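You operate a simulated robot arm through the tools that you are given. There is no shell and no other tool.

The job below is to be done with a simulated robot arm. You get a single attempt, and the scene is never put back.

JOB
Seat the white mould on the card drain grate, add two pinches of petals, then pump the bellows three times.
Fine: slide the purple box over it, one press of its white key a pinch, park the box again; other moulds and controls stay. Where these are worked on the way, their far stop is far enough and under half their travel is too little: purple box.
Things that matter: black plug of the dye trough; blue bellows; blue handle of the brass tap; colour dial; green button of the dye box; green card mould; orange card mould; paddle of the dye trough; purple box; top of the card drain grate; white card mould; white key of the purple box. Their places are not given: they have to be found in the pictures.

Only the result counts: the job must be done as asked and must still hold three seconds after the hand-in. Knocking over, shifting, dropping, spilling or breaking anything else fails it.

ROBOT AND FRAMES
A 6-joint arm with a two-finger parallel gripper, fixed in place. Base frame: the origin is at the foot of the arm, x ahead of it, y to its left, z up; the work surface is at about z = 0.8. Lengths are in m, angles in degrees, forces in N, time in s.
With the tool pointing down near the work surface it reaches from about 0.34 to 0.76 m from the base axis. Its first joint turns from -66.0 to 66.0 degrees. Payload 2.45 kg.
Tool frame: the origin (TCP) lies between the finger pads and is the grasp point; the fingertips stand 0.024 m ahead of it; z points along the fingers, y is the line along which they close. Largest opening 0.068 m; finger width 0.017, thickness 0.01; the body of the gripper, 0.04 by 0.07 m, starts 0.041 m behind the TCP.
Orientation is told as [roll, pitch, yaw] about the base's x, y, z axes, in that order, counted from this pose: with the fingers straight down and closing along the base's y, the tool's x points along the base's -x, its y along +y and its z along -z.

CONTROLS
- The arm moves only by the tool drive_tool. Its arguments are lists of equal length, an entry for each row: "translation": the shift along the base's x, y, z in units of 150 mm (1.0 is 150 mm), a list of three; "angular": the turn, a rotation vector about the base's x, y, z in units of 45 degrees (1.0 is 45 degrees), a list of three. In form: {"translation": [[tx, ty, tz], ...], "angular": [[rx, ry, rz], ...]}. A call has 1 to 20 rows; each row is the pose to reach, as a shift and turn from the pose commanded when the call began. "claw" is the closure in counts, from 0 (fully open) to 255 (shut), set as the call begins (left out, the last holds). A call with a number of a shift or a turn outside -1 to 1 is refused whole. Each row takes 0.2 s and may step no farther than 0.05 m and 8.6 degrees from the row before; otherwise, or with a gripper value out of range, the whole call is refused. Where a pose cannot be reached the arm comes as near as it can. A force on the tool above 70 N (or 10 N above the force at the start of the call, whichever is more), or a blocked arm, ends the call early, and 0.2 s more pass. Each finger travels about 0.108 m/s and halts on what it meets, pressing with about 33 N; the grip force reading is that of the motor and also rises with nothing between the fingers. The clock runs only during rows and for 0.2 s after the last one: add rows that repeat a pose to give the fingers time. The reply holds the time, the measured pose of the TCP, the force on the tool along the base axes, the opening and the grip force, in the units named above and with some noise, with the torque about the TCP (base axes, N m) and any sound that the robot's microphone picked up, and new pictures: "pictures" is both (left out), scene, wrist or none.
- Cameras (640 x 400 px; columns grow to the right, rows downward): "scene" is fixed at [0.1443, 0.4058, 1.4683]; the picture's right is [-0.85, -0.53, 0.00], its down [-0.37, 0.59, -0.72] and it looks along [0.38, -0.61, -0.70] (base axes); focal length 330 px, centre (320, 200). "wrist" rides on the gripper at [0.084, 0.011, -0.075] in the tool frame; the picture's right is [-0.13, 0.99, 0.00], its down [-0.60, -0.08, -0.79] and it looks along [-0.79, -0.10, 0.61] (tool axes); focal length 251 px, centre (320, 200).
- measure_at(camera, pixels): for up to 12 pixels [column, row] of the newest picture of that camera ("zoom" is the newest enlarged one), the place [x, y, z] in the base frame of the surface seen there, good to about 0.003 m, but the place of the scene camera against the robot may be out by one fixed shift of up to 0.025 m in any direction. It takes no simulated time.
- inspect(camera, box): a new picture of the part [left, top, right, bottom] of that camera's present view, enlarged. It takes no simulated time.
- close_job(): hands the job in; it is judged then, once.

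Open the gripper and draw the arm clear of the work before you hand the job in, unless the task says otherwise.

The tools are called after ">>>" as a command line: name --argument value ..., lists and objects as JSON in quotes. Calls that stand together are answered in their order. drive_tool: Moves the arm, as the interface text tells. Its arguments: {"type":"object","properties":{"translation":{"type":"array"},"angular":{"type":"array"},"claw":{"type":"number"},"pictures":{"type":"string","enum":["both","scene","wrist","none"]}},"required":["translation","angular"]} The other tools are called the same way: measure_at (camera, pixels) gives the place of the surface under pixels of a picture; inspect (camera, box) takes an enlarged picture of a part of a camera's view; close_job () hands the job in.

At the start:

```text
time_s: 0.0
tcp_pos: [0.4105, 0.1469, 1.2073]
orientation: [0.0, 0.0, 0.0]
force: [0.4, 0.4, -0.6]
wrist_torque: [-0.03, 0.0, -0.04]
width: 0.0679
finger_force: 0.0
```

scene: 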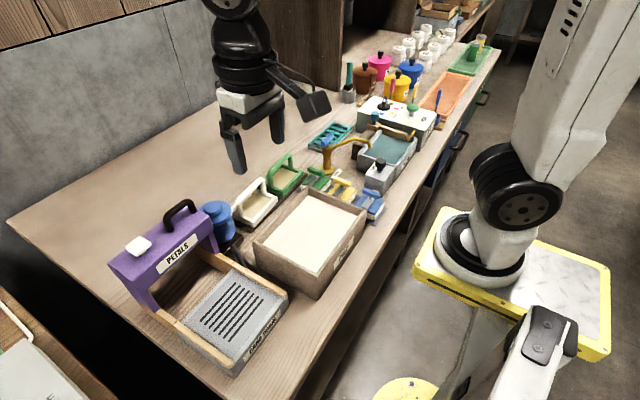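
wrist: 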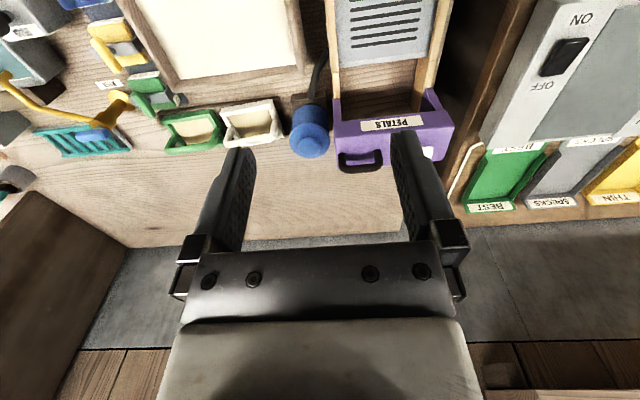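

The scene picture shows the purple PETALS box (160,260), the grate (235,310), the white mould (255,205) and the blue bellows (220,222). I'll enlarge those parts before I move.

>>> inspect --camera "scene" --box '[90, 140, 390, 380]'

>>> inspect --camera "wrist" --box '[120, 0, 480, 220]'

>>> measure_at --camera "scene" --pixels '[[255, 205], [240, 212], [268, 190], [220, 222], [137, 245], [180, 208], [235, 310], [205, 250], [285, 293], [233, 370], [118, 265], [160, 315]]'

>>> measure_at --camera "wrist" --pixels '[[250, 125], [310, 140], [390, 130], [360, 162], [428, 152], [385, 30], [333, 90], [445, 100], [285, 110], [228, 110], [310, 75], [320, 60]]'

```text
1.67 times, centred on (240, 260) of scene
```

zoom: 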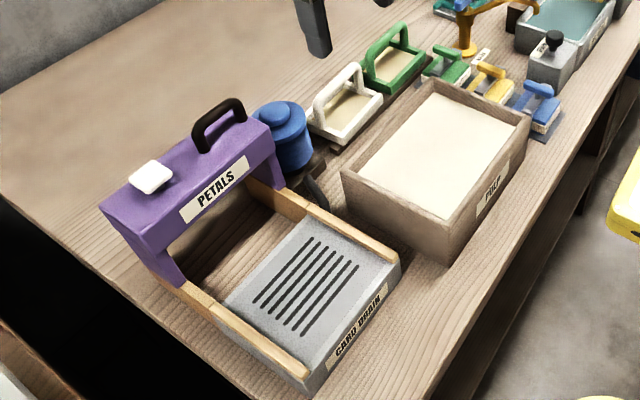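

```text
1.78 times, centred on (300, 110) of wrist
```

zoom: 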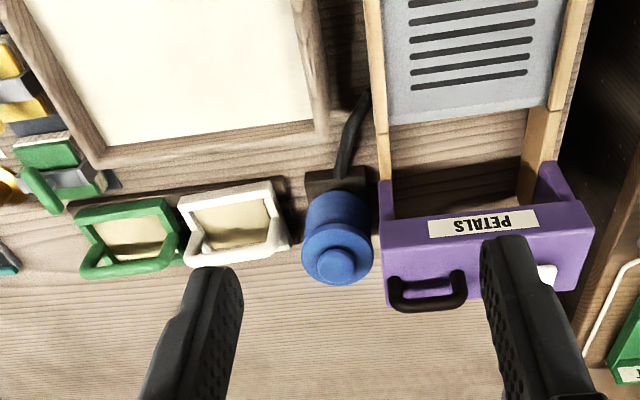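

```text
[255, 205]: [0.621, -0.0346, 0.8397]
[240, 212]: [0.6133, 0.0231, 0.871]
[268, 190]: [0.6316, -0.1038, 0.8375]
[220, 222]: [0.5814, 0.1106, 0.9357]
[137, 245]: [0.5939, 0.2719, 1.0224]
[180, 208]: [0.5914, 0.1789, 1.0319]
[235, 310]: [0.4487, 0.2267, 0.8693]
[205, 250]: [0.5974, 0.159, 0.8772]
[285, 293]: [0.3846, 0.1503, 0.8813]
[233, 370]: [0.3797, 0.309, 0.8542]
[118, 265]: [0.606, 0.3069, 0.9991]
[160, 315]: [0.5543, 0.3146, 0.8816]
```

```text
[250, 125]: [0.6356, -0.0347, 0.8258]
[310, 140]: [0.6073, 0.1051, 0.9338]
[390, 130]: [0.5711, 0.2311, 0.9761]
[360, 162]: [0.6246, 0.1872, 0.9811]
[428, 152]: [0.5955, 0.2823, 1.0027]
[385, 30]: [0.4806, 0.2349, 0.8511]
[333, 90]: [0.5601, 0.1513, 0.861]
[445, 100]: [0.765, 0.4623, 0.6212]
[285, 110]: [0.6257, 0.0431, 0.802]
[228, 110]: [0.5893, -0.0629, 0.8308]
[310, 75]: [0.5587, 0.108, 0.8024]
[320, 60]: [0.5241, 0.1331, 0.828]
```

The wrist camera is the trustworthy one, so I'll zoom it tightly on the mould, bellows and box to find the handle, knob and key.

>>> inspect --camera "wrist" --box '[150, 80, 340, 200]'

```text
3.33 times, centred on (245, 140) of wrist
```

zoom: 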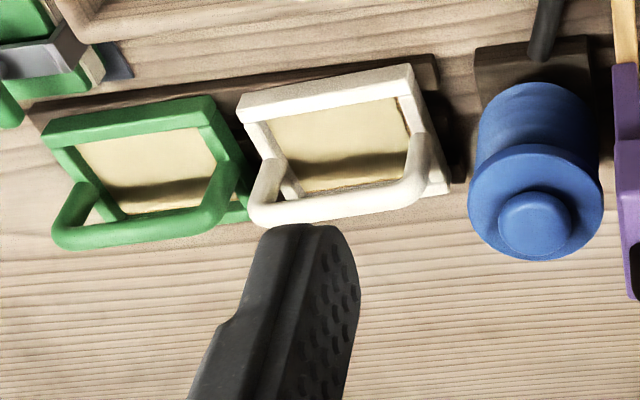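

>>> measure_at --camera "zoom" --pixels '[[260, 205], [340, 200], [415, 190], [250, 112], [325, 92], [402, 75], [440, 185], [440, 135], [535, 215], [500, 180], [590, 230], [400, 63]]'

>>> inspect --camera "scene" --box '[220, 140, 320, 230]'

```text
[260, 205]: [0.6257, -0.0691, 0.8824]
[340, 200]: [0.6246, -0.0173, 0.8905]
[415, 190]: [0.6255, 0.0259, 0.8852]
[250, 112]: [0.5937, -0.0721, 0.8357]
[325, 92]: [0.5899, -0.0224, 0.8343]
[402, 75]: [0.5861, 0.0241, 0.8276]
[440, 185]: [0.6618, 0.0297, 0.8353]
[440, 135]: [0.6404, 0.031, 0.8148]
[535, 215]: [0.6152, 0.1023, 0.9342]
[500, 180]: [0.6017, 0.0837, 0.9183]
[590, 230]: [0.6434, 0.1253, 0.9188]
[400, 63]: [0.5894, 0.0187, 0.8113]
```

```text
4.44 times, centred on (270, 185) of scene
```

zoom: 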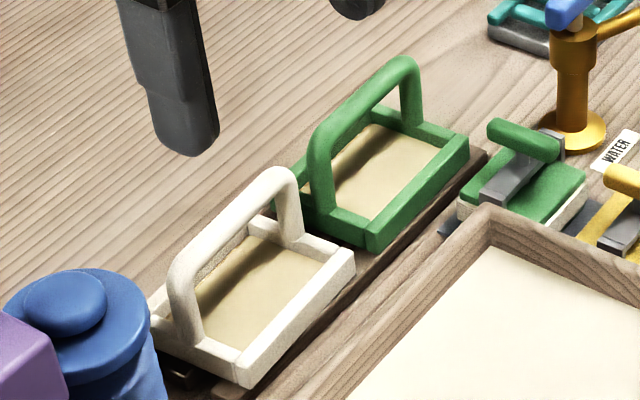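

The white mould's handle bar runs along y, about y -0.069 to 0.026 at x 0.625, with its top at z 0.89. I'll turn the gripper towards 90 degrees yaw and go above the mould.

>>> drive_tool --translation '[[0.15, -0.16, 0], [0.3, -0.32, 0], [0.45, -0.48, 0], [0.6, -0.64, 0], [0.75, -0.8, 0], [0.9, -0.96, 0], [0.9, -0.96, 0]]' --angular '[[0, 0, 0.166], [0, 0, 0.333], [0, 0, 0.5], [0, 0, 0.667], [0, 0, 0.833], [0, 0, 1], [0, 0, 1]]' --claw 0 --pictures "none"

>>> drive_tool --translation '[[0.08, -0.03, -0.05], [0.16, -0.06, -0.1], [0.24, -0.09, -0.15], [0.32, -0.1, -0.2], [0.4, -0.12, -0.25], [0.5, -0.14, -0.3], [0.5, -0.14, -0.3]]' --angular '[[0, 0, 0.166], [0, 0, 0.333], [0, 0, 0.5], [0, 0, 0.667], [0, 0, 0.833], [0, 0, 1], [0, 0, 1]]'

```text
time_s: 1.6
tcp_pos: [0.5441, 0.0041, 1.2079]
orientation: [0.0, -0.1, 45.1]
force: [0.8, 0.4, -0.7]
wrist_torque: [0.0, 0.0, -0.01]
width: 0.0681
finger_force: 0.0
```

```text
time_s: 3.2
tcp_pos: [0.6202, -0.0184, 1.1616]
orientation: [-0.1, 0.0, 90.2]
force: [-0.2, -0.1, 0.1]
wrist_torque: [0.05, 0.01, -0.01]
width: 0.068
finger_force: 0.1
```

scene: 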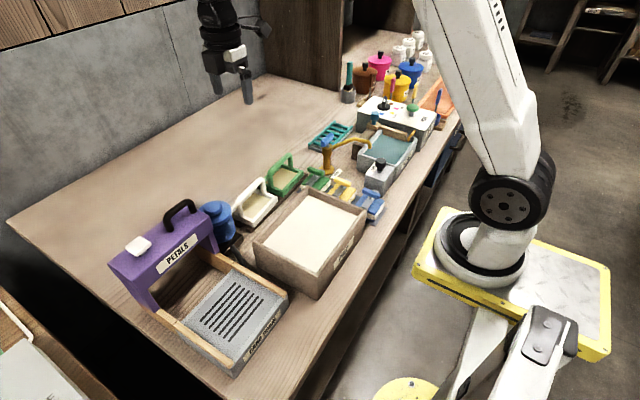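
wrist: 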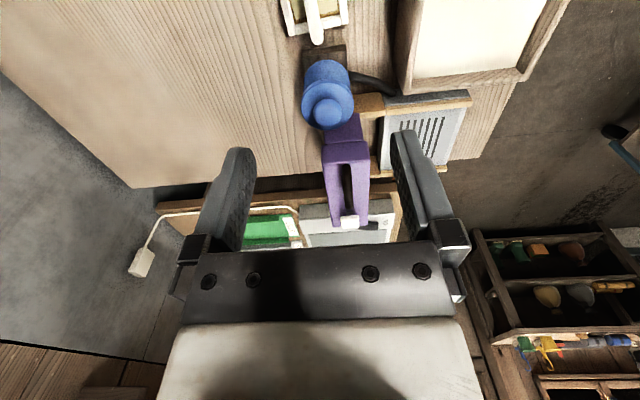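

From here the wrist camera sees along +y: the mould top at (315,15), the bellows at (328,100), the box at (345,170) and the grate at (425,125). I'll zoom there and measure them.

>>> inspect --camera "wrist" --box '[260, 0, 500, 240]'

>>> measure_at --camera "wrist" --pixels '[[289, 30], [348, 20], [313, 10], [318, 38], [327, 110], [390, 117], [461, 112], [446, 162], [350, 222], [347, 155], [330, 160], [365, 160]]'

```text
1.67 times, centred on (380, 120) of wrist
```

zoom: 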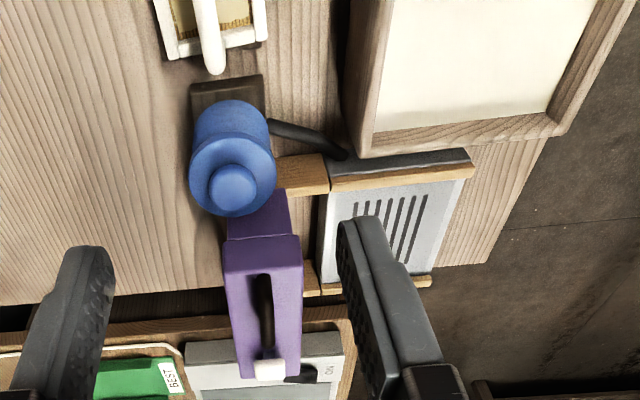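

```text
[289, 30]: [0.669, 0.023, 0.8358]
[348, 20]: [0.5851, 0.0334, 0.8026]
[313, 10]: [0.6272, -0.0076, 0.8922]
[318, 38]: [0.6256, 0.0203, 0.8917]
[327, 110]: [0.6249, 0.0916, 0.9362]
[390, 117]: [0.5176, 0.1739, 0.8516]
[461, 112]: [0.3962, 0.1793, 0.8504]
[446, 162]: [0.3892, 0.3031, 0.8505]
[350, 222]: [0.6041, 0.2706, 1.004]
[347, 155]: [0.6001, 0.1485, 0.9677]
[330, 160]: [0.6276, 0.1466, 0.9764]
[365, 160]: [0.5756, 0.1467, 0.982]
```

The handle bar is at x 0.626, y about -0.022, z top 0.892. I'll come down above it in one stage and check it again.

>>> drive_tool --translation '[[0.01, -0.01, -0.25], [0.03, -0.02, -0.5], [0.037, -0.024, -0.75], [0.037, -0.024, -1.0], [0.037, -0.024, -1.0]]' --angular '[[0, 0, 0], [0, 0, 0], [0, 0, 0], [0, 0, 0], [0, 0, 0]]'

```text
time_s: 4.4
tcp_pos: [0.6258, -0.0214, 1.011]
orientation: [0.0, 0.0, 90.0]
force: [-0.4, 0.5, -0.2]
wrist_torque: [0.01, 0.01, 0.03]
width: 0.0679
finger_force: 0.1
```

scene: 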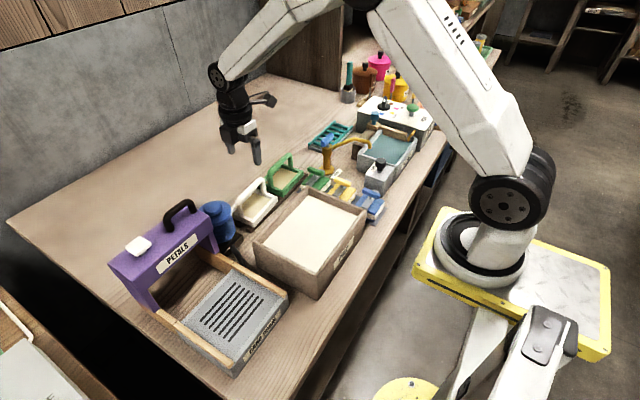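
wrist: 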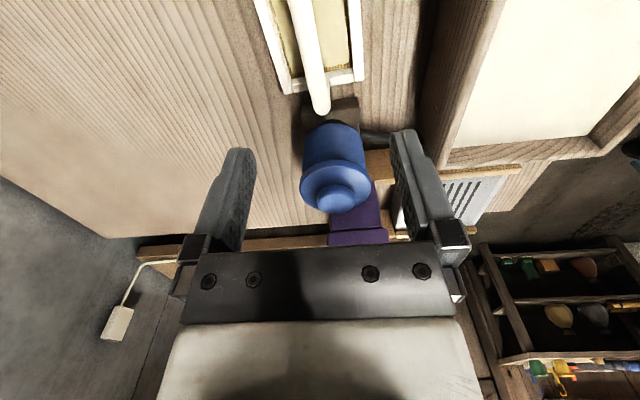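

The bar lines up with the gap between the fingers, from (300,10) to (320,100). I'll measure its line to check its yaw and position.

>>> measure_at --camera "wrist" --pixels '[[301, 10], [308, 40], [314, 75], [319, 98], [293, 85], [358, 73], [262, 5], [350, 5], [334, 195], [334, 150], [377, 225], [330, 205]]'

```text
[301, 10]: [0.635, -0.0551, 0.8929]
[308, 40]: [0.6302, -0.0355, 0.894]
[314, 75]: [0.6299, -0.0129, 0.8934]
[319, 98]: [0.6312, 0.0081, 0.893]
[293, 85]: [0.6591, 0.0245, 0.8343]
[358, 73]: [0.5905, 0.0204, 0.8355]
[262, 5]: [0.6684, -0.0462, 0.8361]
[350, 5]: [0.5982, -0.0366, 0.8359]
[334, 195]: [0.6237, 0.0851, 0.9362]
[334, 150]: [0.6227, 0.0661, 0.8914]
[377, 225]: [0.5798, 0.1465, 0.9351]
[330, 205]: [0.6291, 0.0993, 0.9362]
```

The mould may be turned a few degrees, so I'll measure its edges on a zoomed view to get the yaw right.

>>> inspect --camera "wrist" --box '[240, 0, 400, 100]'

```text
4.00 times, centred on (320, 50) of wrist
```

zoom: 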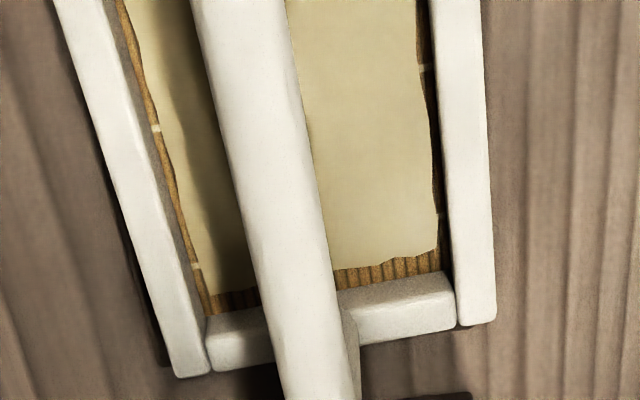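

>>> measure_at --camera "zoom" --pixels '[[90, 20], [125, 120], [160, 220], [190, 340], [455, 20], [463, 120], [470, 210], [477, 300], [245, 20], [275, 150], [300, 270], [318, 370]]'

```text
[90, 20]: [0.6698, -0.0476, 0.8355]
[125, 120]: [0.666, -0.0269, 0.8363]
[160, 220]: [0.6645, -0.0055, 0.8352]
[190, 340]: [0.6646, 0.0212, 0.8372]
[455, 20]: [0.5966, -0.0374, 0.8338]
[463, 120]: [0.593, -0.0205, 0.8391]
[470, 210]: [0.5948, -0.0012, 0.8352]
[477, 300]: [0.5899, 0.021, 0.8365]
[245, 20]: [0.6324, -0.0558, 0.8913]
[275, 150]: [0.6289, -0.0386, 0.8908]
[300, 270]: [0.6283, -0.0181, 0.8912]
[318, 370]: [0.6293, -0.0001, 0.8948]
```

The mould is turned about 4.5 degrees about z, with the bar centre at (0.629, -0.022). I'll turn by that much, come down to z 0.883 and close.

>>> drive_tool --translation '[[0.02, 0, -0.2], [0.02, 0, -0.4], [0.02, 0, -0.6], [0.02, 0, -0.75], [0.02, 0, -0.86], [0.02, 0, -0.86]]' --angular '[[0, 0, 0.05], [0, 0, 0.1], [0, 0, 0.1], [0, 0, 0.1], [0, 0, 0.1], [0, 0, 0.1]]' --pictures "both"

```text
time_s: 5.8
tcp_pos: [0.6285, -0.022, 0.8822]
orientation: [0.0, -0.1, 94.5]
force: [-0.6, -0.1, 0.4]
wrist_torque: [0.0, 0.03, 0.03]
width: 0.068
finger_force: 0.0
```

scene: 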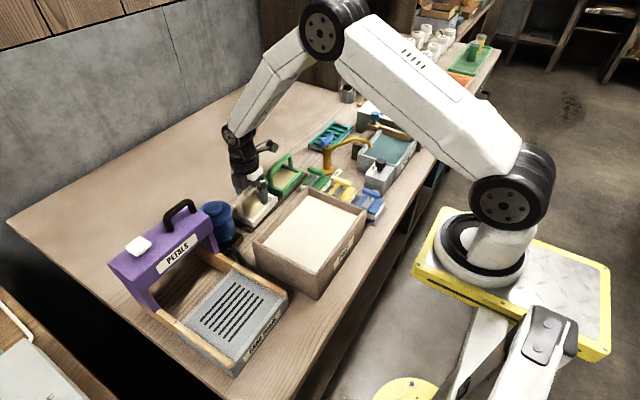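
wrist: 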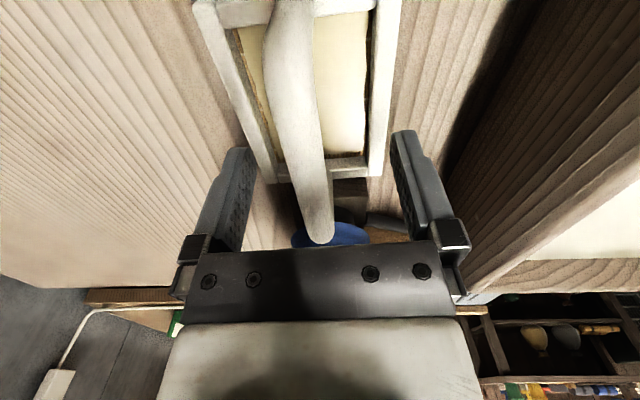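

The bar sits midway between the pads, with the fingertips above the frame. I'll close on it.

>>> drive_tool --translation '[[0, 0, 0], [0, 0, 0], [0, 0, 0], [0, 0, 0]]' --angular '[[0, 0, 0], [0, 0, 0], [0, 0, 0], [0, 0, 0]]' --claw 255 --pictures "wrist"

```text
time_s: 6.8
tcp_pos: [0.6275, -0.0213, 0.8826]
orientation: [0.0, 0.0, 94.6]
force: [0.4, -0.7, 0.5]
wrist_torque: [-0.04, 0.0, 0.07]
width: 0.0136
finger_force: 32.9
```

wrist: 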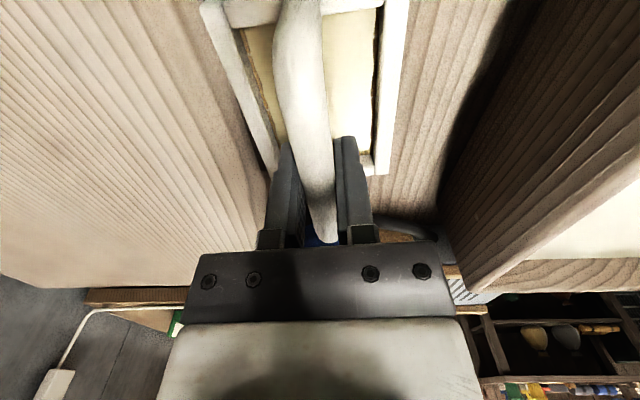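

The bar is held at 13.6 mm width with 33 N. I'll lift straight up.

>>> drive_tool --translation '[[0, 0, 0.08], [0, 0, 0.2], [0, 0, 0.4], [0, 0, 0.6], [0, 0, 0.8], [0, 0, 1], [0, 0, 1]]' --angular '[[0, 0, 0], [0, 0, 0], [0, 0, 0], [0, 0, 0], [0, 0, 0], [0, 0, 0], [0, 0, 0]]'

```text
time_s: 8.4
tcp_pos: [0.6281, -0.0204, 1.0325]
orientation: [0.0, 0.0, 94.4]
force: [-0.2, -0.1, -0.8]
wrist_torque: [-0.03, 0.01, -0.01]
width: 0.0138
finger_force: 33.4
```

scene: 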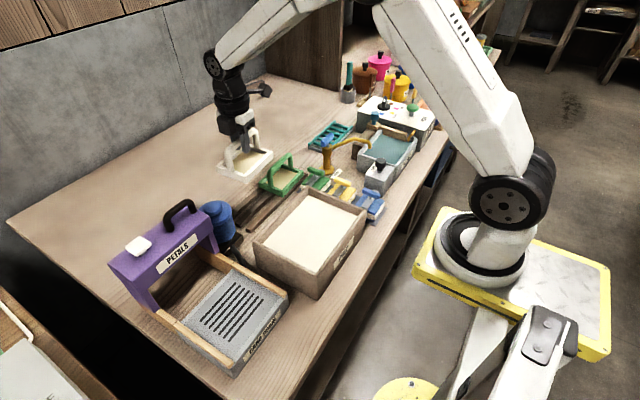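
wrist: 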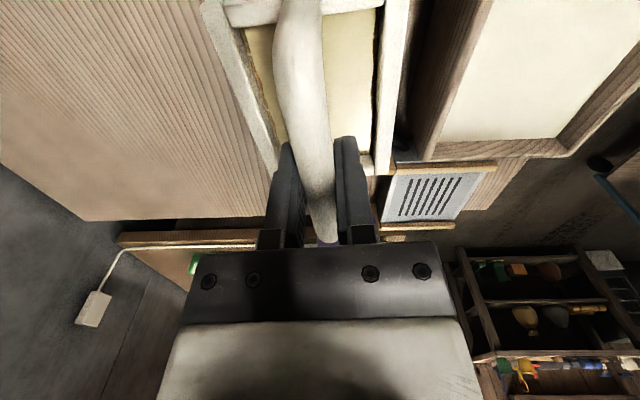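

The mould is up and hanging level. The grate is in full view at (425,197), so I'll zoom and measure its corners and rails.

>>> inspect --camera "wrist" --box '[365, 150, 505, 250]'

```text
4.00 times, centred on (435, 200) of wrist
```

zoom: 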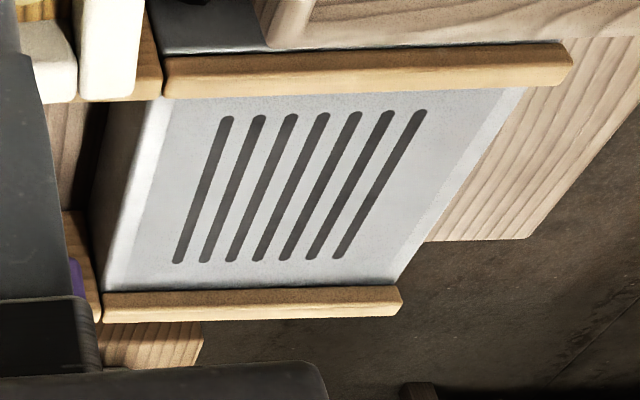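

>>> measure_at --camera "zoom" --pixels '[[158, 100], [122, 285], [505, 92], [385, 280], [226, 120], [178, 260], [420, 114], [340, 255], [180, 80], [560, 65], [120, 308], [390, 300]]'

```text
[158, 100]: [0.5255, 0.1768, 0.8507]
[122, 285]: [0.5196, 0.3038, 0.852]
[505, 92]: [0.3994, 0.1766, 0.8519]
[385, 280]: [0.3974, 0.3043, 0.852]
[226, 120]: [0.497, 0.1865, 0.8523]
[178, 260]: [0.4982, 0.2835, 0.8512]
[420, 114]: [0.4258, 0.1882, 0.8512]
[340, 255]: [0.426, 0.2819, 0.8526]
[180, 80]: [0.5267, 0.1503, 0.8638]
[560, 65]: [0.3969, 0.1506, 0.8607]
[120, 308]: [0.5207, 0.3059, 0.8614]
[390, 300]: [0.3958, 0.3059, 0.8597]
```

The grate is square to the base axes: its slots span x 0.426-0.498 and y 0.187-0.283, so the centre is about (0.462, 0.236) at z 0.8515. I'll carry the mould -x first, then +y, turning it back 4.5 degrees.

>>> drive_tool --translation '[[-0.2, 0, 0], [-0.4, 0, 0], [-0.6, 0, 0], [-0.8, 0.05, 0], [-1, 0.2, 0], [-1, 0.4, 0], [-1, 0.6, 0], [-1, 0.8, 0], [-1, 1, 0], [-1, 1, 0]]' --angular '[[0, 0, 0], [0, 0, 0], [0, 0, 0], [0, 0, -0.03], [0, 0, -0.05], [0, 0, -0.07], [0, 0, -0.1], [0, 0, -0.1], [0, 0, -0.1], [0, 0, -0.1]]' --pictures "none"

>>> drive_tool --translation '[[-0.05, 0.2, 0], [-0.1, 0.4, 0], [-0.11, 0.6, 0], [-0.11, 0.717, 0], [-0.11, 0.717, 0], [-0.11, 0.717, 0]]' --angular '[[0, 0, 0], [0, 0, 0], [0, 0, 0], [0, 0, 0], [0, 0, 0], [0, 0, 0]]'

```text
time_s: 10.6
tcp_pos: [0.4786, 0.1291, 1.0334]
orientation: [0.0, 0.0, 90.1]
force: [-0.3, -0.2, -0.5]
wrist_torque: [0.01, -0.01, -0.03]
width: 0.0138
finger_force: 33.0
```

```text
time_s: 12.0
tcp_pos: [0.4605, 0.2387, 1.0342]
orientation: [0.1, 0.1, 90.0]
force: [0.1, 0.2, -0.7]
wrist_torque: [-0.03, 0.04, -0.02]
width: 0.0135
finger_force: 32.9
```

scene: 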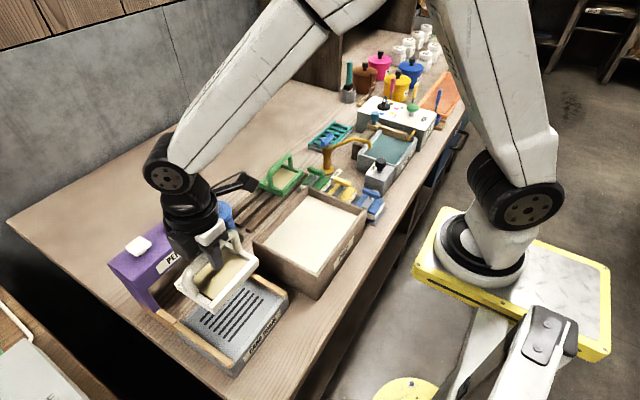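
wrist: 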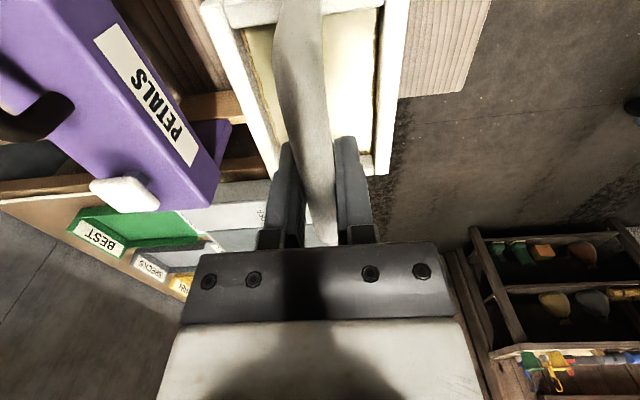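

I'll measure the held mould's frame here to confirm where its centre sits relative to the TCP.

>>> measure_at --camera "wrist" --pixels '[[222, 50], [240, 110], [262, 160], [397, 50], [391, 110], [382, 165], [250, 12], [350, 8], [285, 10], [298, 60], [125, 192], [45, 110]]'

>>> inspect --camera "scene" --box '[110, 180, 310, 380]'

```text
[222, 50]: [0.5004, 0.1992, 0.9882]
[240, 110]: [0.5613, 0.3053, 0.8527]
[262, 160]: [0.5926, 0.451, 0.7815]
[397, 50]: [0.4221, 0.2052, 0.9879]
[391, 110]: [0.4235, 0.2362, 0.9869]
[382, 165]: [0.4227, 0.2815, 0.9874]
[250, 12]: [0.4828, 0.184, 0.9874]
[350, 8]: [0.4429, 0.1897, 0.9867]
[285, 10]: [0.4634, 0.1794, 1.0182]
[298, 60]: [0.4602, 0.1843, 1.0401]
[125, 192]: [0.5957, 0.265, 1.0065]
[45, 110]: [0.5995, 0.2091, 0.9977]
```

```text
2.00 times, centred on (210, 280) of scene
```

zoom: 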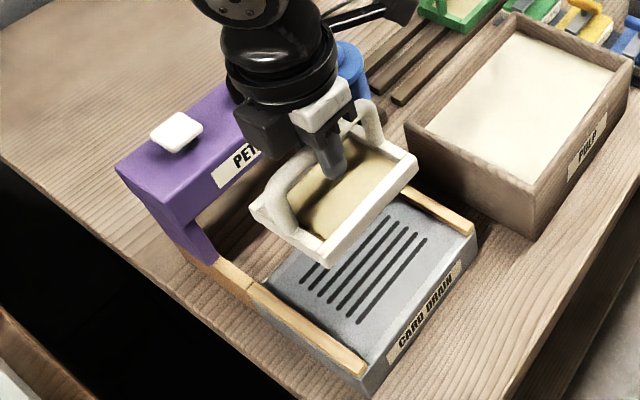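

The mould is square and centred at about (0.4615, 0.237), right over the slots. I'll lower it most of the way and then creep until there is contact.

>>> drive_tool --translation '[[0.007, -0.006, -0.15], [0.007, -0.01, -0.3], [0.007, -0.01, -0.45], [0.007, -0.01, -0.58], [0.007, -0.01, -0.65], [0.007, -0.01, -0.65]]' --angular '[[0, 0, 0], [0, 0, 0], [0, 0, 0], [0, 0, 0], [0, 0, 0], [0, 0, 0]]'

```text
time_s: 13.4
tcp_pos: [0.463, 0.235, 0.9358]
orientation: [0.0, 0.0, 90.1]
force: [0.2, 0.2, -0.7]
wrist_torque: [-0.01, -0.02, 0.03]
width: 0.0138
finger_force: 32.8
```

scene: 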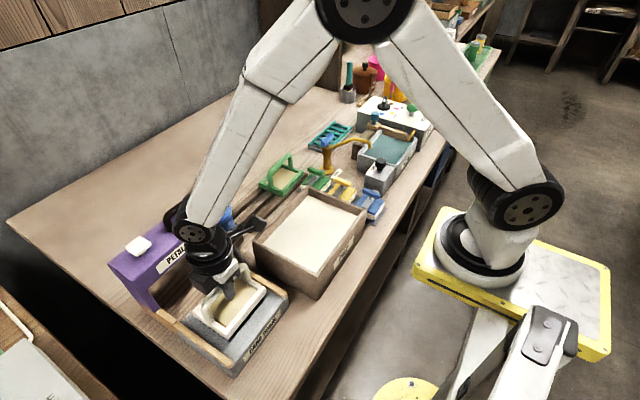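
wrist: 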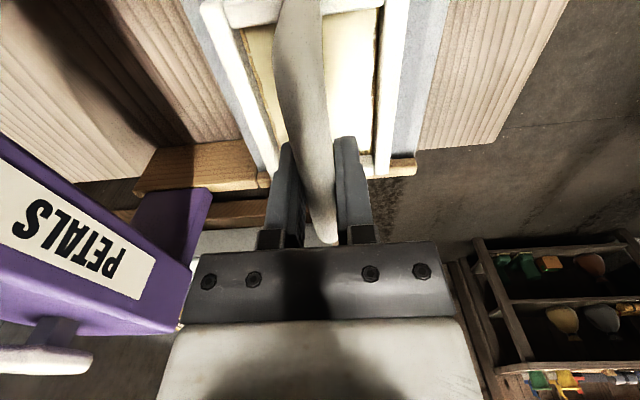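

Still clear of contact (force about 0), with the TCP at z 0.936. I'll creep down in small steps and read the force.

>>> drive_tool --translation '[[0, 0, -0.01], [0, 0, -0.02], [0, 0, -0.03], [0, 0, -0.04], [0, 0, -0.05], [0, 0, -0.05]]' --angular '[[0, 0, 0], [0, 0, 0], [0, 0, 0], [0, 0, 0], [0, 0, 0], [0, 0, 0]]' --pictures "wrist"

```text
time_s: 14.8
tcp_pos: [0.463, 0.2348, 0.9278]
orientation: [0.0, 0.0, 90.1]
force: [0.5, 0.0, -0.5]
wrist_torque: [-0.01, 0.01, 0.0]
width: 0.0136
finger_force: 32.6
```

wrist: 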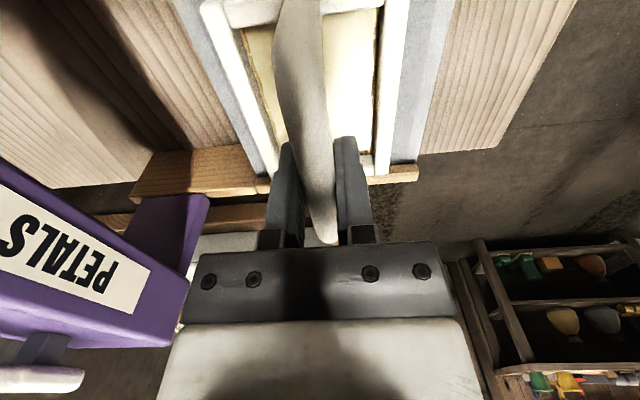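

No contact yet at z 0.928. I'll go on creeping.

>>> drive_tool --translation '[[0, 0, -0.01], [0, 0, -0.02], [0, 0, -0.027], [0, 0, -0.027]]' --angular '[[0, 0, 0], [0, 0, 0], [0, 0, 0], [0, 0, 0]]' --pictures "none"

>>> inspect --camera "scene" --box '[160, 240, 310, 380]'

```text
time_s: 15.8
tcp_pos: [0.4622, 0.2353, 0.9257]
orientation: [0.0, -0.1, 90.1]
force: [-0.2, -0.2, -0.3]
wrist_torque: [-0.01, -0.02, 0.01]
width: 0.0138
finger_force: 32.8
```

```text
2.86 times, centred on (235, 310) of scene
```

zoom: 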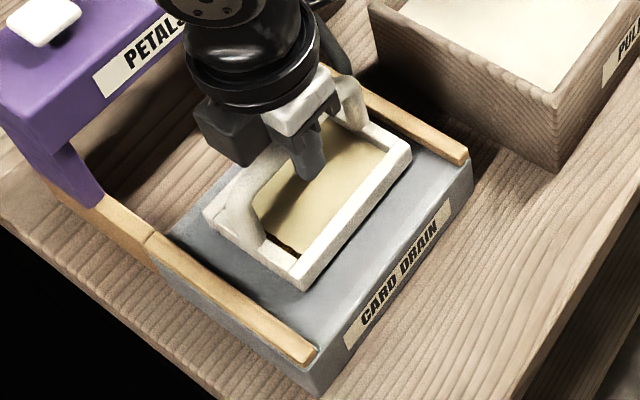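

A small gap shows under the frame and the force is still about 0. I'll creep 3 mm more.

>>> drive_tool --translation '[[0, 0, -0.007], [0, 0, -0.013], [0, 0, -0.02], [0, 0, -0.02]]' --angular '[[0, 0, 0], [0, 0, 0], [0, 0, 0], [0, 0, 0]]' --pictures "none"

>>> inspect --camera "scene" --box '[160, 240, 310, 380]'

```text
time_s: 16.8
tcp_pos: [0.4617, 0.2343, 0.9209]
orientation: [0.1, 0.0, 90.1]
force: [0.7, -0.3, -1.5]
wrist_torque: [-0.02, 0.0, 0.03]
width: 0.014
finger_force: 33.1
```

```text
2.86 times, centred on (235, 310) of scene
```

zoom: 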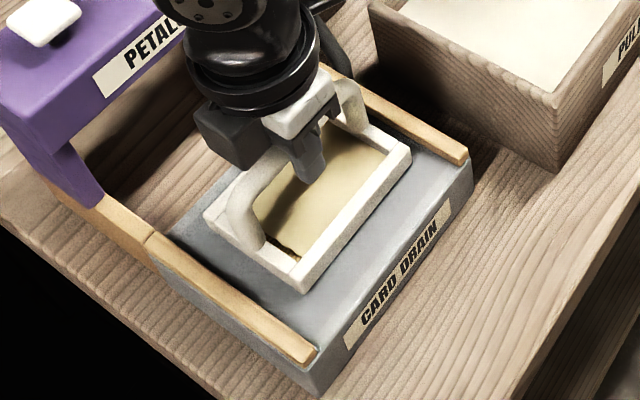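

>>> drive_tool --translation '[[0, 0, -0.005], [0, 0, -0.01], [0, 0, -0.01]]' --angular '[[0, 0, 0], [0, 0, 0], [0, 0, 0]]' --pictures "none"

```text
time_s: 17.6
tcp_pos: [0.4636, 0.2341, 0.919]
orientation: [0.0, 0.1, 90.0]
force: [-0.9, -0.6, -0.1]
wrist_torque: [-0.02, 0.03, -0.01]
width: 0.0138
finger_force: 33.0
```

Force is still about 0 at z 0.919, so the frame is not down yet. I'll creep another 1.5 mm at a time and take a wrist picture to measure the gap.

>>> drive_tool --translation '[[0, 0, -0.005], [0, 0, -0.01], [0, 0, -0.01]]' --angular '[[0, 0, 0], [0, 0, 0], [0, 0, 0]]' --pictures "wrist"

>>> inspect --camera "wrist" --box '[180, 0, 440, 190]'

```text
time_s: 18.4
tcp_pos: [0.4629, 0.2343, 0.9183]
orientation: [0.1, -0.1, 90.1]
force: [0.2, 0.7, -0.1]
wrist_torque: [-0.01, 0.01, -0.01]
width: 0.0139
finger_force: 33.4
```

wrist: 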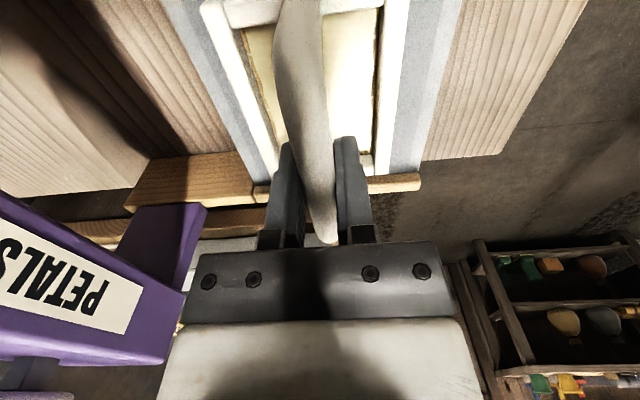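

```text
2.11 times, centred on (310, 95) of wrist
```

zoom: 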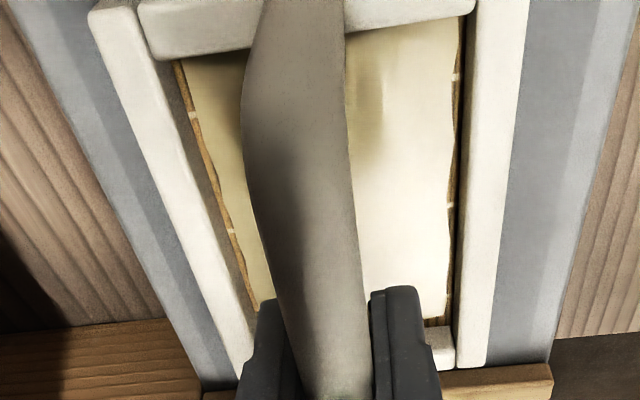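

The readings follow the commands, so there is no contact yet. I'll measure the frame top and the grate beside it.

>>> measure_at --camera "zoom" --pixels '[[500, 60], [490, 200], [475, 330], [560, 100], [540, 250], [120, 60], [170, 180], [230, 320], [60, 60], [530, 60], [520, 20], [300, 300]]'

>>> inspect --camera "scene" --box '[200, 260, 300, 340]'

```text
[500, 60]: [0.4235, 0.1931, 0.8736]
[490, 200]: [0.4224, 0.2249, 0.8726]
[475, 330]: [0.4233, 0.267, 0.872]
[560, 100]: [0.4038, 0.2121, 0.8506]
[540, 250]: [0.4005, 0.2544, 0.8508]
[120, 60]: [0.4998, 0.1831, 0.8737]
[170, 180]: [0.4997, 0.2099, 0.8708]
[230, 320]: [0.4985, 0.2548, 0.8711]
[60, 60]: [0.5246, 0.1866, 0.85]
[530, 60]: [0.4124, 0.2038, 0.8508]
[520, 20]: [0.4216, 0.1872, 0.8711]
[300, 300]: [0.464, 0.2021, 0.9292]
```

```text
5.00 times, centred on (250, 300) of scene
```

zoom: 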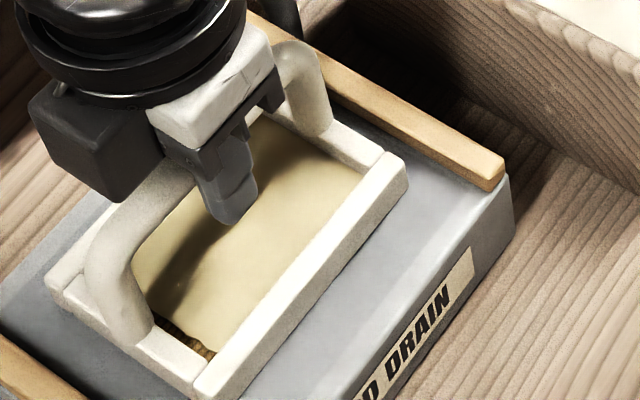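

The frame top is 21 mm above the grate. The scene zoom shows the side face, so I'll measure its bottom edge against the grate next to it.

>>> measure_at --camera "zoom" --pixels '[[390, 158], [401, 180], [400, 190], [402, 200], [405, 210], [320, 260], [333, 275], [325, 285], [345, 290], [322, 268], [355, 300], [300, 310]]'

```text
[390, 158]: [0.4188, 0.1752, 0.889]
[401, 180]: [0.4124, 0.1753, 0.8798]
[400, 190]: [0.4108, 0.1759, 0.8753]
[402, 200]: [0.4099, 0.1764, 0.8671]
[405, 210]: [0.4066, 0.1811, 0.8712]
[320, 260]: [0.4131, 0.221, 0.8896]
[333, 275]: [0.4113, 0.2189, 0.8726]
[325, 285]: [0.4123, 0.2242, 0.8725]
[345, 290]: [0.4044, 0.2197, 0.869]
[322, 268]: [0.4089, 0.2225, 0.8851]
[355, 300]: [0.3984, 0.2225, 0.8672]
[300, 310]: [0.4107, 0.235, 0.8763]
```

The gap looks like 2-3 mm at most. I'll creep 1.5 mm at a time and watch the z force.

>>> drive_tool --translation '[[0, 0, -0.005], [0, 0, -0.01], [0, 0, -0.01]]' --angular '[[0, 0, 0], [0, 0, 0], [0, 0, 0]]' --pictures "none"

```text
time_s: 19.2
tcp_pos: [0.4636, 0.2358, 0.9179]
orientation: [0.1, 0.0, 90.1]
force: [-4.8, -1.3, 11.9]
wrist_torque: [-0.23, -0.02, -0.03]
width: 0.0138
finger_force: 32.8
```

Contact: 12 N upward on the tool. I'll ease off a hair and open the fingers.

>>> drive_tool --translation '[[0, 0, 0.006], [0, 0, 0.006]]' --angular '[[0, 0, 0], [0, 0, 0]]' --pictures "none"

>>> drive_tool --translation '[[0, 0, 0], [0, 0, 0], [0, 0, 0], [0, 0, 0]]' --angular '[[0, 0, 0], [0, 0, 0], [0, 0, 0], [0, 0, 0]]' --claw 0

```text
time_s: 19.8
tcp_pos: [0.4631, 0.2349, 0.9171]
orientation: [0.1, 0.0, 90.1]
force: [-1.3, 0.1, 2.1]
wrist_torque: [0.09, 0.04, -0.01]
width: 0.0139
finger_force: 32.9
```

```text
time_s: 20.8
tcp_pos: [0.4632, 0.2345, 0.9176]
orientation: [0.0, 0.0, 90.1]
force: [0.2, 0.7, 0.5]
wrist_torque: [-0.05, 0.03, 0.02]
width: 0.0679
finger_force: 0.0
```

scene: 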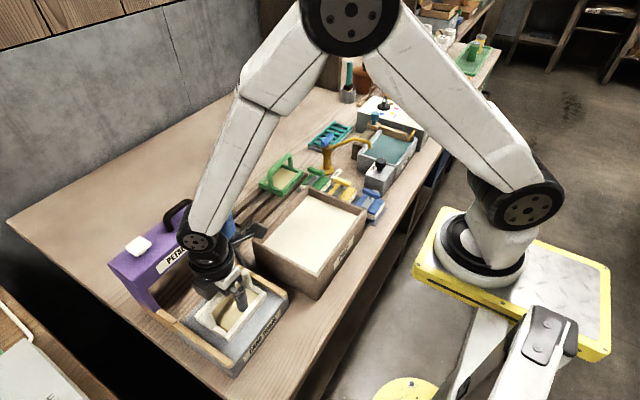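
wrist: 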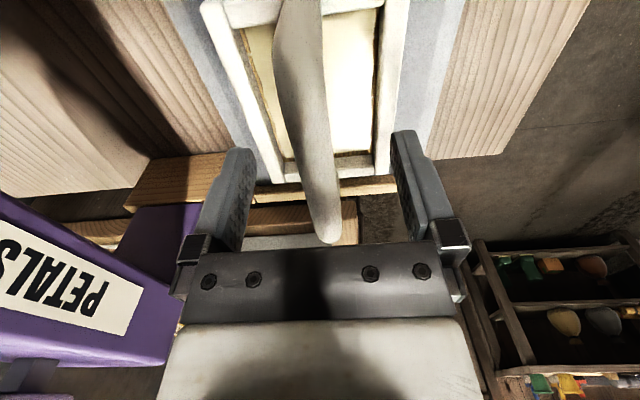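

The fingers are open and clear of the bar. I'll raise the arm straight up and look again.

>>> drive_tool --translation '[[0, 0, 0.1], [0, 0, 0.3], [0, 0, 0.55], [0, 0, 0.8], [0, 0, 1], [0, 0, 1]]' --angular '[[0, 0, 0], [0, 0, 0], [0, 0, 0], [0, 0, 0], [0, 0, 0], [0, 0, 0]]' --pictures "none"

>>> drive_tool --translation '[[0, -0.2, 0.2], [0, -0.4, 0.4], [0, -0.6, 0.5], [0, -0.7, 0.5], [0, -0.7, 0.5]]' --angular '[[0, 0, 0], [0, 0, 0], [0, 0, 0], [0, 0, 0], [0, 0, 0]]'

>>> inspect --camera "scene" --box '[100, 190, 310, 380]'

```text
time_s: 22.2
tcp_pos: [0.4634, 0.235, 1.0677]
orientation: [-0.1, 0.0, 90.0]
force: [0.2, 0.3, 0.0]
wrist_torque: [-0.01, 0.02, 0.02]
width: 0.0681
finger_force: 0.0
```

```text
time_s: 23.4
tcp_pos: [0.464, 0.1282, 1.1426]
orientation: [0.0, 0.1, 90.1]
force: [0.5, -0.4, 0.7]
wrist_torque: [0.03, 0.0, 0.0]
width: 0.068
finger_force: 0.1
```

scene: 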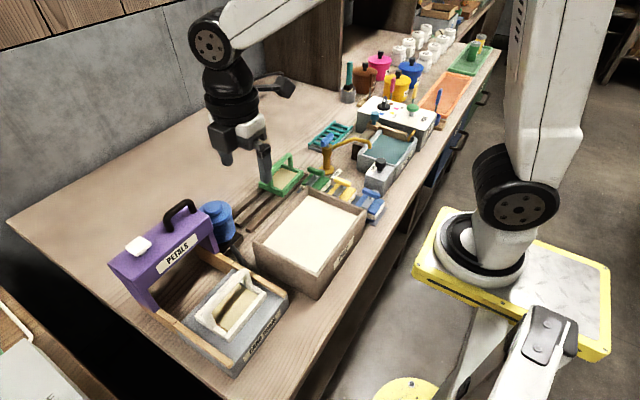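
wrist: 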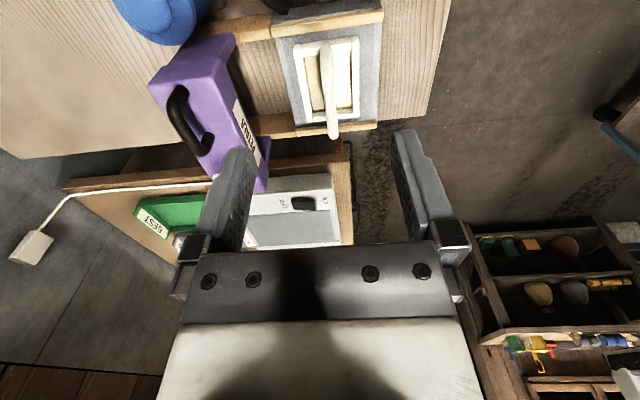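

```text
2.11 times, centred on (205, 285) of scene
```

zoom: 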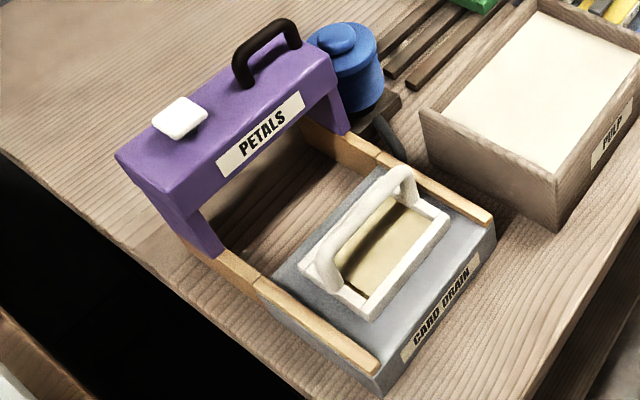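

The mould sits squarely on the grate. In the wrist view the box shows at (215,110) with its black handle at (185,110); I'll zoom and measure the handle, box edges and clearance.

>>> inspect --camera "wrist" --box '[130, 0, 370, 200]'

>>> measure_at --camera "wrist" --pixels '[[176, 95], [182, 120], [195, 145], [205, 145], [220, 60], [160, 75], [235, 110], [178, 190], [240, 175], [326, 60], [330, 90], [332, 125]]'

>>> measure_at --camera "scene" --pixels '[[138, 245], [128, 247], [148, 240], [168, 212], [178, 202], [190, 203], [166, 226], [194, 212], [157, 308], [113, 264], [205, 212], [155, 285]]'

```text
2.00 times, centred on (250, 100) of wrist
```

zoom: 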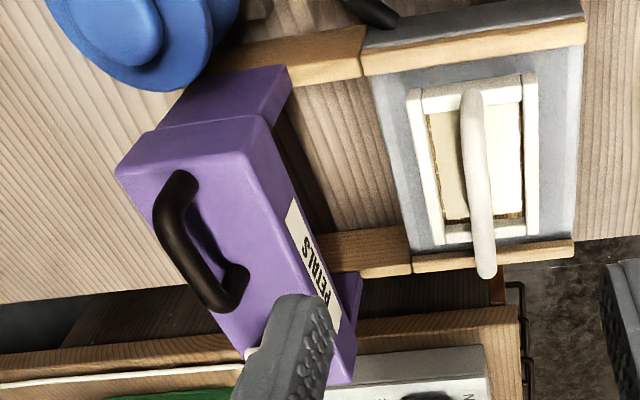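

```text
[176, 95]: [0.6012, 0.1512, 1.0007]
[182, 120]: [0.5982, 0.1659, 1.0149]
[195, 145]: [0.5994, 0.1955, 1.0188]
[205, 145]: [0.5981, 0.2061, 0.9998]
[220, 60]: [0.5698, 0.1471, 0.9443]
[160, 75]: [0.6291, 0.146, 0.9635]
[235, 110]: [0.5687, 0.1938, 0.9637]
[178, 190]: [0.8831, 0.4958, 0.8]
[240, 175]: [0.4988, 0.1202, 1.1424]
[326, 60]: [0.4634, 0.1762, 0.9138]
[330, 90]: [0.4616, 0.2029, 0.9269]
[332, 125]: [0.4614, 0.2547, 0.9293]
```

```text
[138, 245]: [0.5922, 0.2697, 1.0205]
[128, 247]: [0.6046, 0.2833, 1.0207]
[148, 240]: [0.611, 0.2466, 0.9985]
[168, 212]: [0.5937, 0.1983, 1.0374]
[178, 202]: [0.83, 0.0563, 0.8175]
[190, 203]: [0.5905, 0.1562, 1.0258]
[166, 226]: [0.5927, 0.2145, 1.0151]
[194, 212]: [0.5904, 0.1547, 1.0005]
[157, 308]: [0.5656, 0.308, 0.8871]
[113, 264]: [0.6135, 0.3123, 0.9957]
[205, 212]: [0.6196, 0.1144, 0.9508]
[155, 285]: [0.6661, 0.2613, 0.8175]
```

The handle bar is at x 0.599, y 0.15-0.208, with its top at z about 1.02. I'll check that the bridge's underside clears the mould's handle (top 0.929) before I slide.

>>> inspect --camera "scene" --box '[105, 190, 255, 330]'

```text
2.86 times, centred on (180, 260) of scene
```

zoom: 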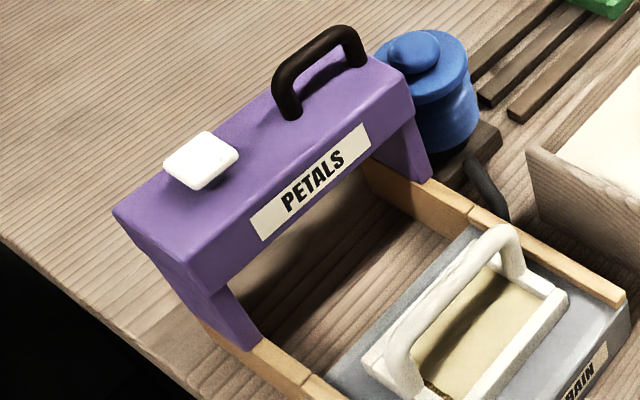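

>>> measure_at --camera "zoom" --pixels '[[260, 243], [320, 195], [375, 148], [228, 275], [260, 232], [372, 128], [200, 160], [180, 165], [225, 150], [205, 180], [255, 335], [430, 240]]'

```text
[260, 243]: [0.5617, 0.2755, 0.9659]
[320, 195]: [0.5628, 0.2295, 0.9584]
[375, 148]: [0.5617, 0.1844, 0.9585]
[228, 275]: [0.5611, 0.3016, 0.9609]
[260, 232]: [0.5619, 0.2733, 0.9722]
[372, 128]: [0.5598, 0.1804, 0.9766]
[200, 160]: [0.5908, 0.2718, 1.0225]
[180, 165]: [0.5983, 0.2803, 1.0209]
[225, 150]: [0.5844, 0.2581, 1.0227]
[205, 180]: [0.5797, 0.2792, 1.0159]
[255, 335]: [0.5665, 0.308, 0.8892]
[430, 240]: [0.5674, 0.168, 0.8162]
```

The underside is about z 0.940, which leaves roughly 11 mm over the mould handle. I'll move above the box's handle with the gripper open.

>>> drive_tool --translation '[[0.25, 0.1, 0], [0.5, 0.2, 0], [0.7, 0.3, 0], [0.9, 0.34, 0], [0.9, 0.34, -0.15], [0.9, 0.34, -0.15]]' --angular '[[0, 0, 0], [0, 0, 0], [0, 0, 0], [0, 0, 0], [0, 0, 0], [0, 0, 0]]'

```text
time_s: 24.8
tcp_pos: [0.5969, 0.1801, 1.1206]
orientation: [0.0, 0.1, 90.0]
force: [-0.4, 0.6, 0.6]
wrist_torque: [0.01, 0.0, -0.01]
width: 0.0679
finger_force: 0.0
```

scene: 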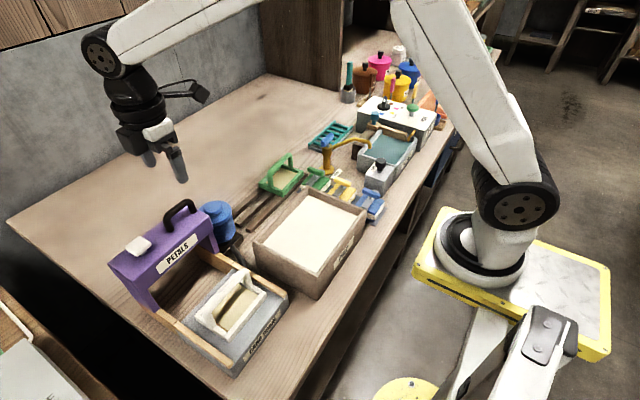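
wrist: 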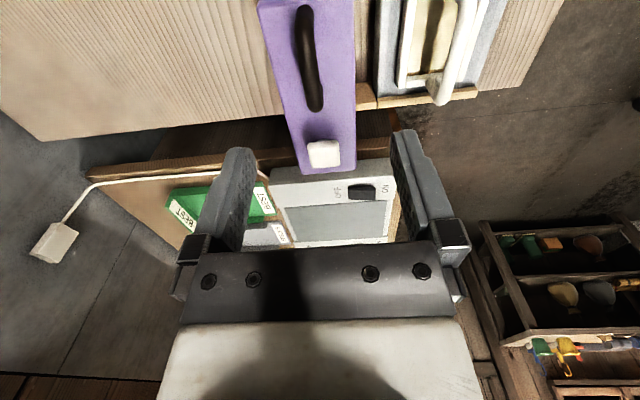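

The handle at (308,60) and the white key at (323,153) are in clear view. I'll measure both.

>>> measure_at --camera "wrist" --pixels '[[303, 12], [305, 35], [308, 70], [314, 100], [323, 150], [313, 150], [334, 150], [324, 162], [322, 144], [275, 60], [345, 60], [350, 130]]'

```text
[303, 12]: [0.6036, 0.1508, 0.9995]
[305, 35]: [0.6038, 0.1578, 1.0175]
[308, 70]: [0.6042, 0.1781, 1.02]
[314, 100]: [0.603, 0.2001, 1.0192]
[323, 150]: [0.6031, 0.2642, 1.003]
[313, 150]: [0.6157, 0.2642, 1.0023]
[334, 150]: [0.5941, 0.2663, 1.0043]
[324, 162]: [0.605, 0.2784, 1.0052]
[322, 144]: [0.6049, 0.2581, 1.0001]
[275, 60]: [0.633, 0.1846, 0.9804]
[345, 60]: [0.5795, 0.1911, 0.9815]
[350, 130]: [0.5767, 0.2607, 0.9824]
```

The handle centre is about (0.602, 0.179, 1.013) and the key is at (0.604, 0.268, 1.004). I'll come down onto the handle.

>>> drive_tool --translation '[[0.027, 0, -0.2], [0.027, 0, -0.4], [0.027, 0, -0.55], [0.027, 0, -0.65], [0.027, 0, -0.7], [0.027, 0, -0.7]]' --angular '[[0, 0, 0], [0, 0, 0], [0, 0, 0], [0, 0, 0], [0, 0, 0], [0, 0, 0]]'

```text
time_s: 26.2
tcp_pos: [0.6016, 0.182, 1.0158]
orientation: [-0.1, 0.0, 90.0]
force: [-0.9, 0.9, 0.2]
wrist_torque: [-0.02, 0.01, 0.01]
width: 0.068
finger_force: 0.1
```

scene: 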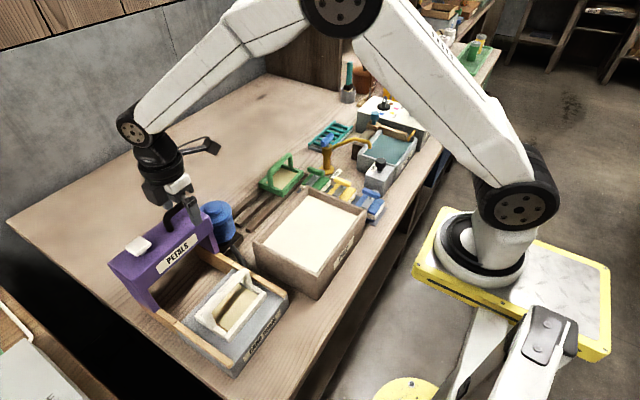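
wrist: 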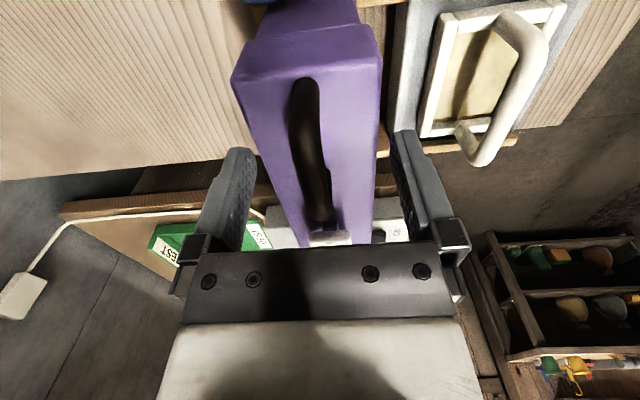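

The bar is between the pads, so I'll close on it.

>>> drive_tool --translation '[[0, 0, 0], [0, 0, 0], [0, 0, 0], [0, 0, 0]]' --angular '[[0, 0, 0], [0, 0, 0], [0, 0, 0], [0, 0, 0]]' --claw 255 --pictures "none"

```text
time_s: 27.2
tcp_pos: [0.6006, 0.181, 1.0162]
orientation: [0.0, 0.0, 90.0]
force: [-3.4, -0.2, 1.5]
wrist_torque: [0.31, 0.07, -0.03]
width: 0.0128
finger_force: 33.0
```

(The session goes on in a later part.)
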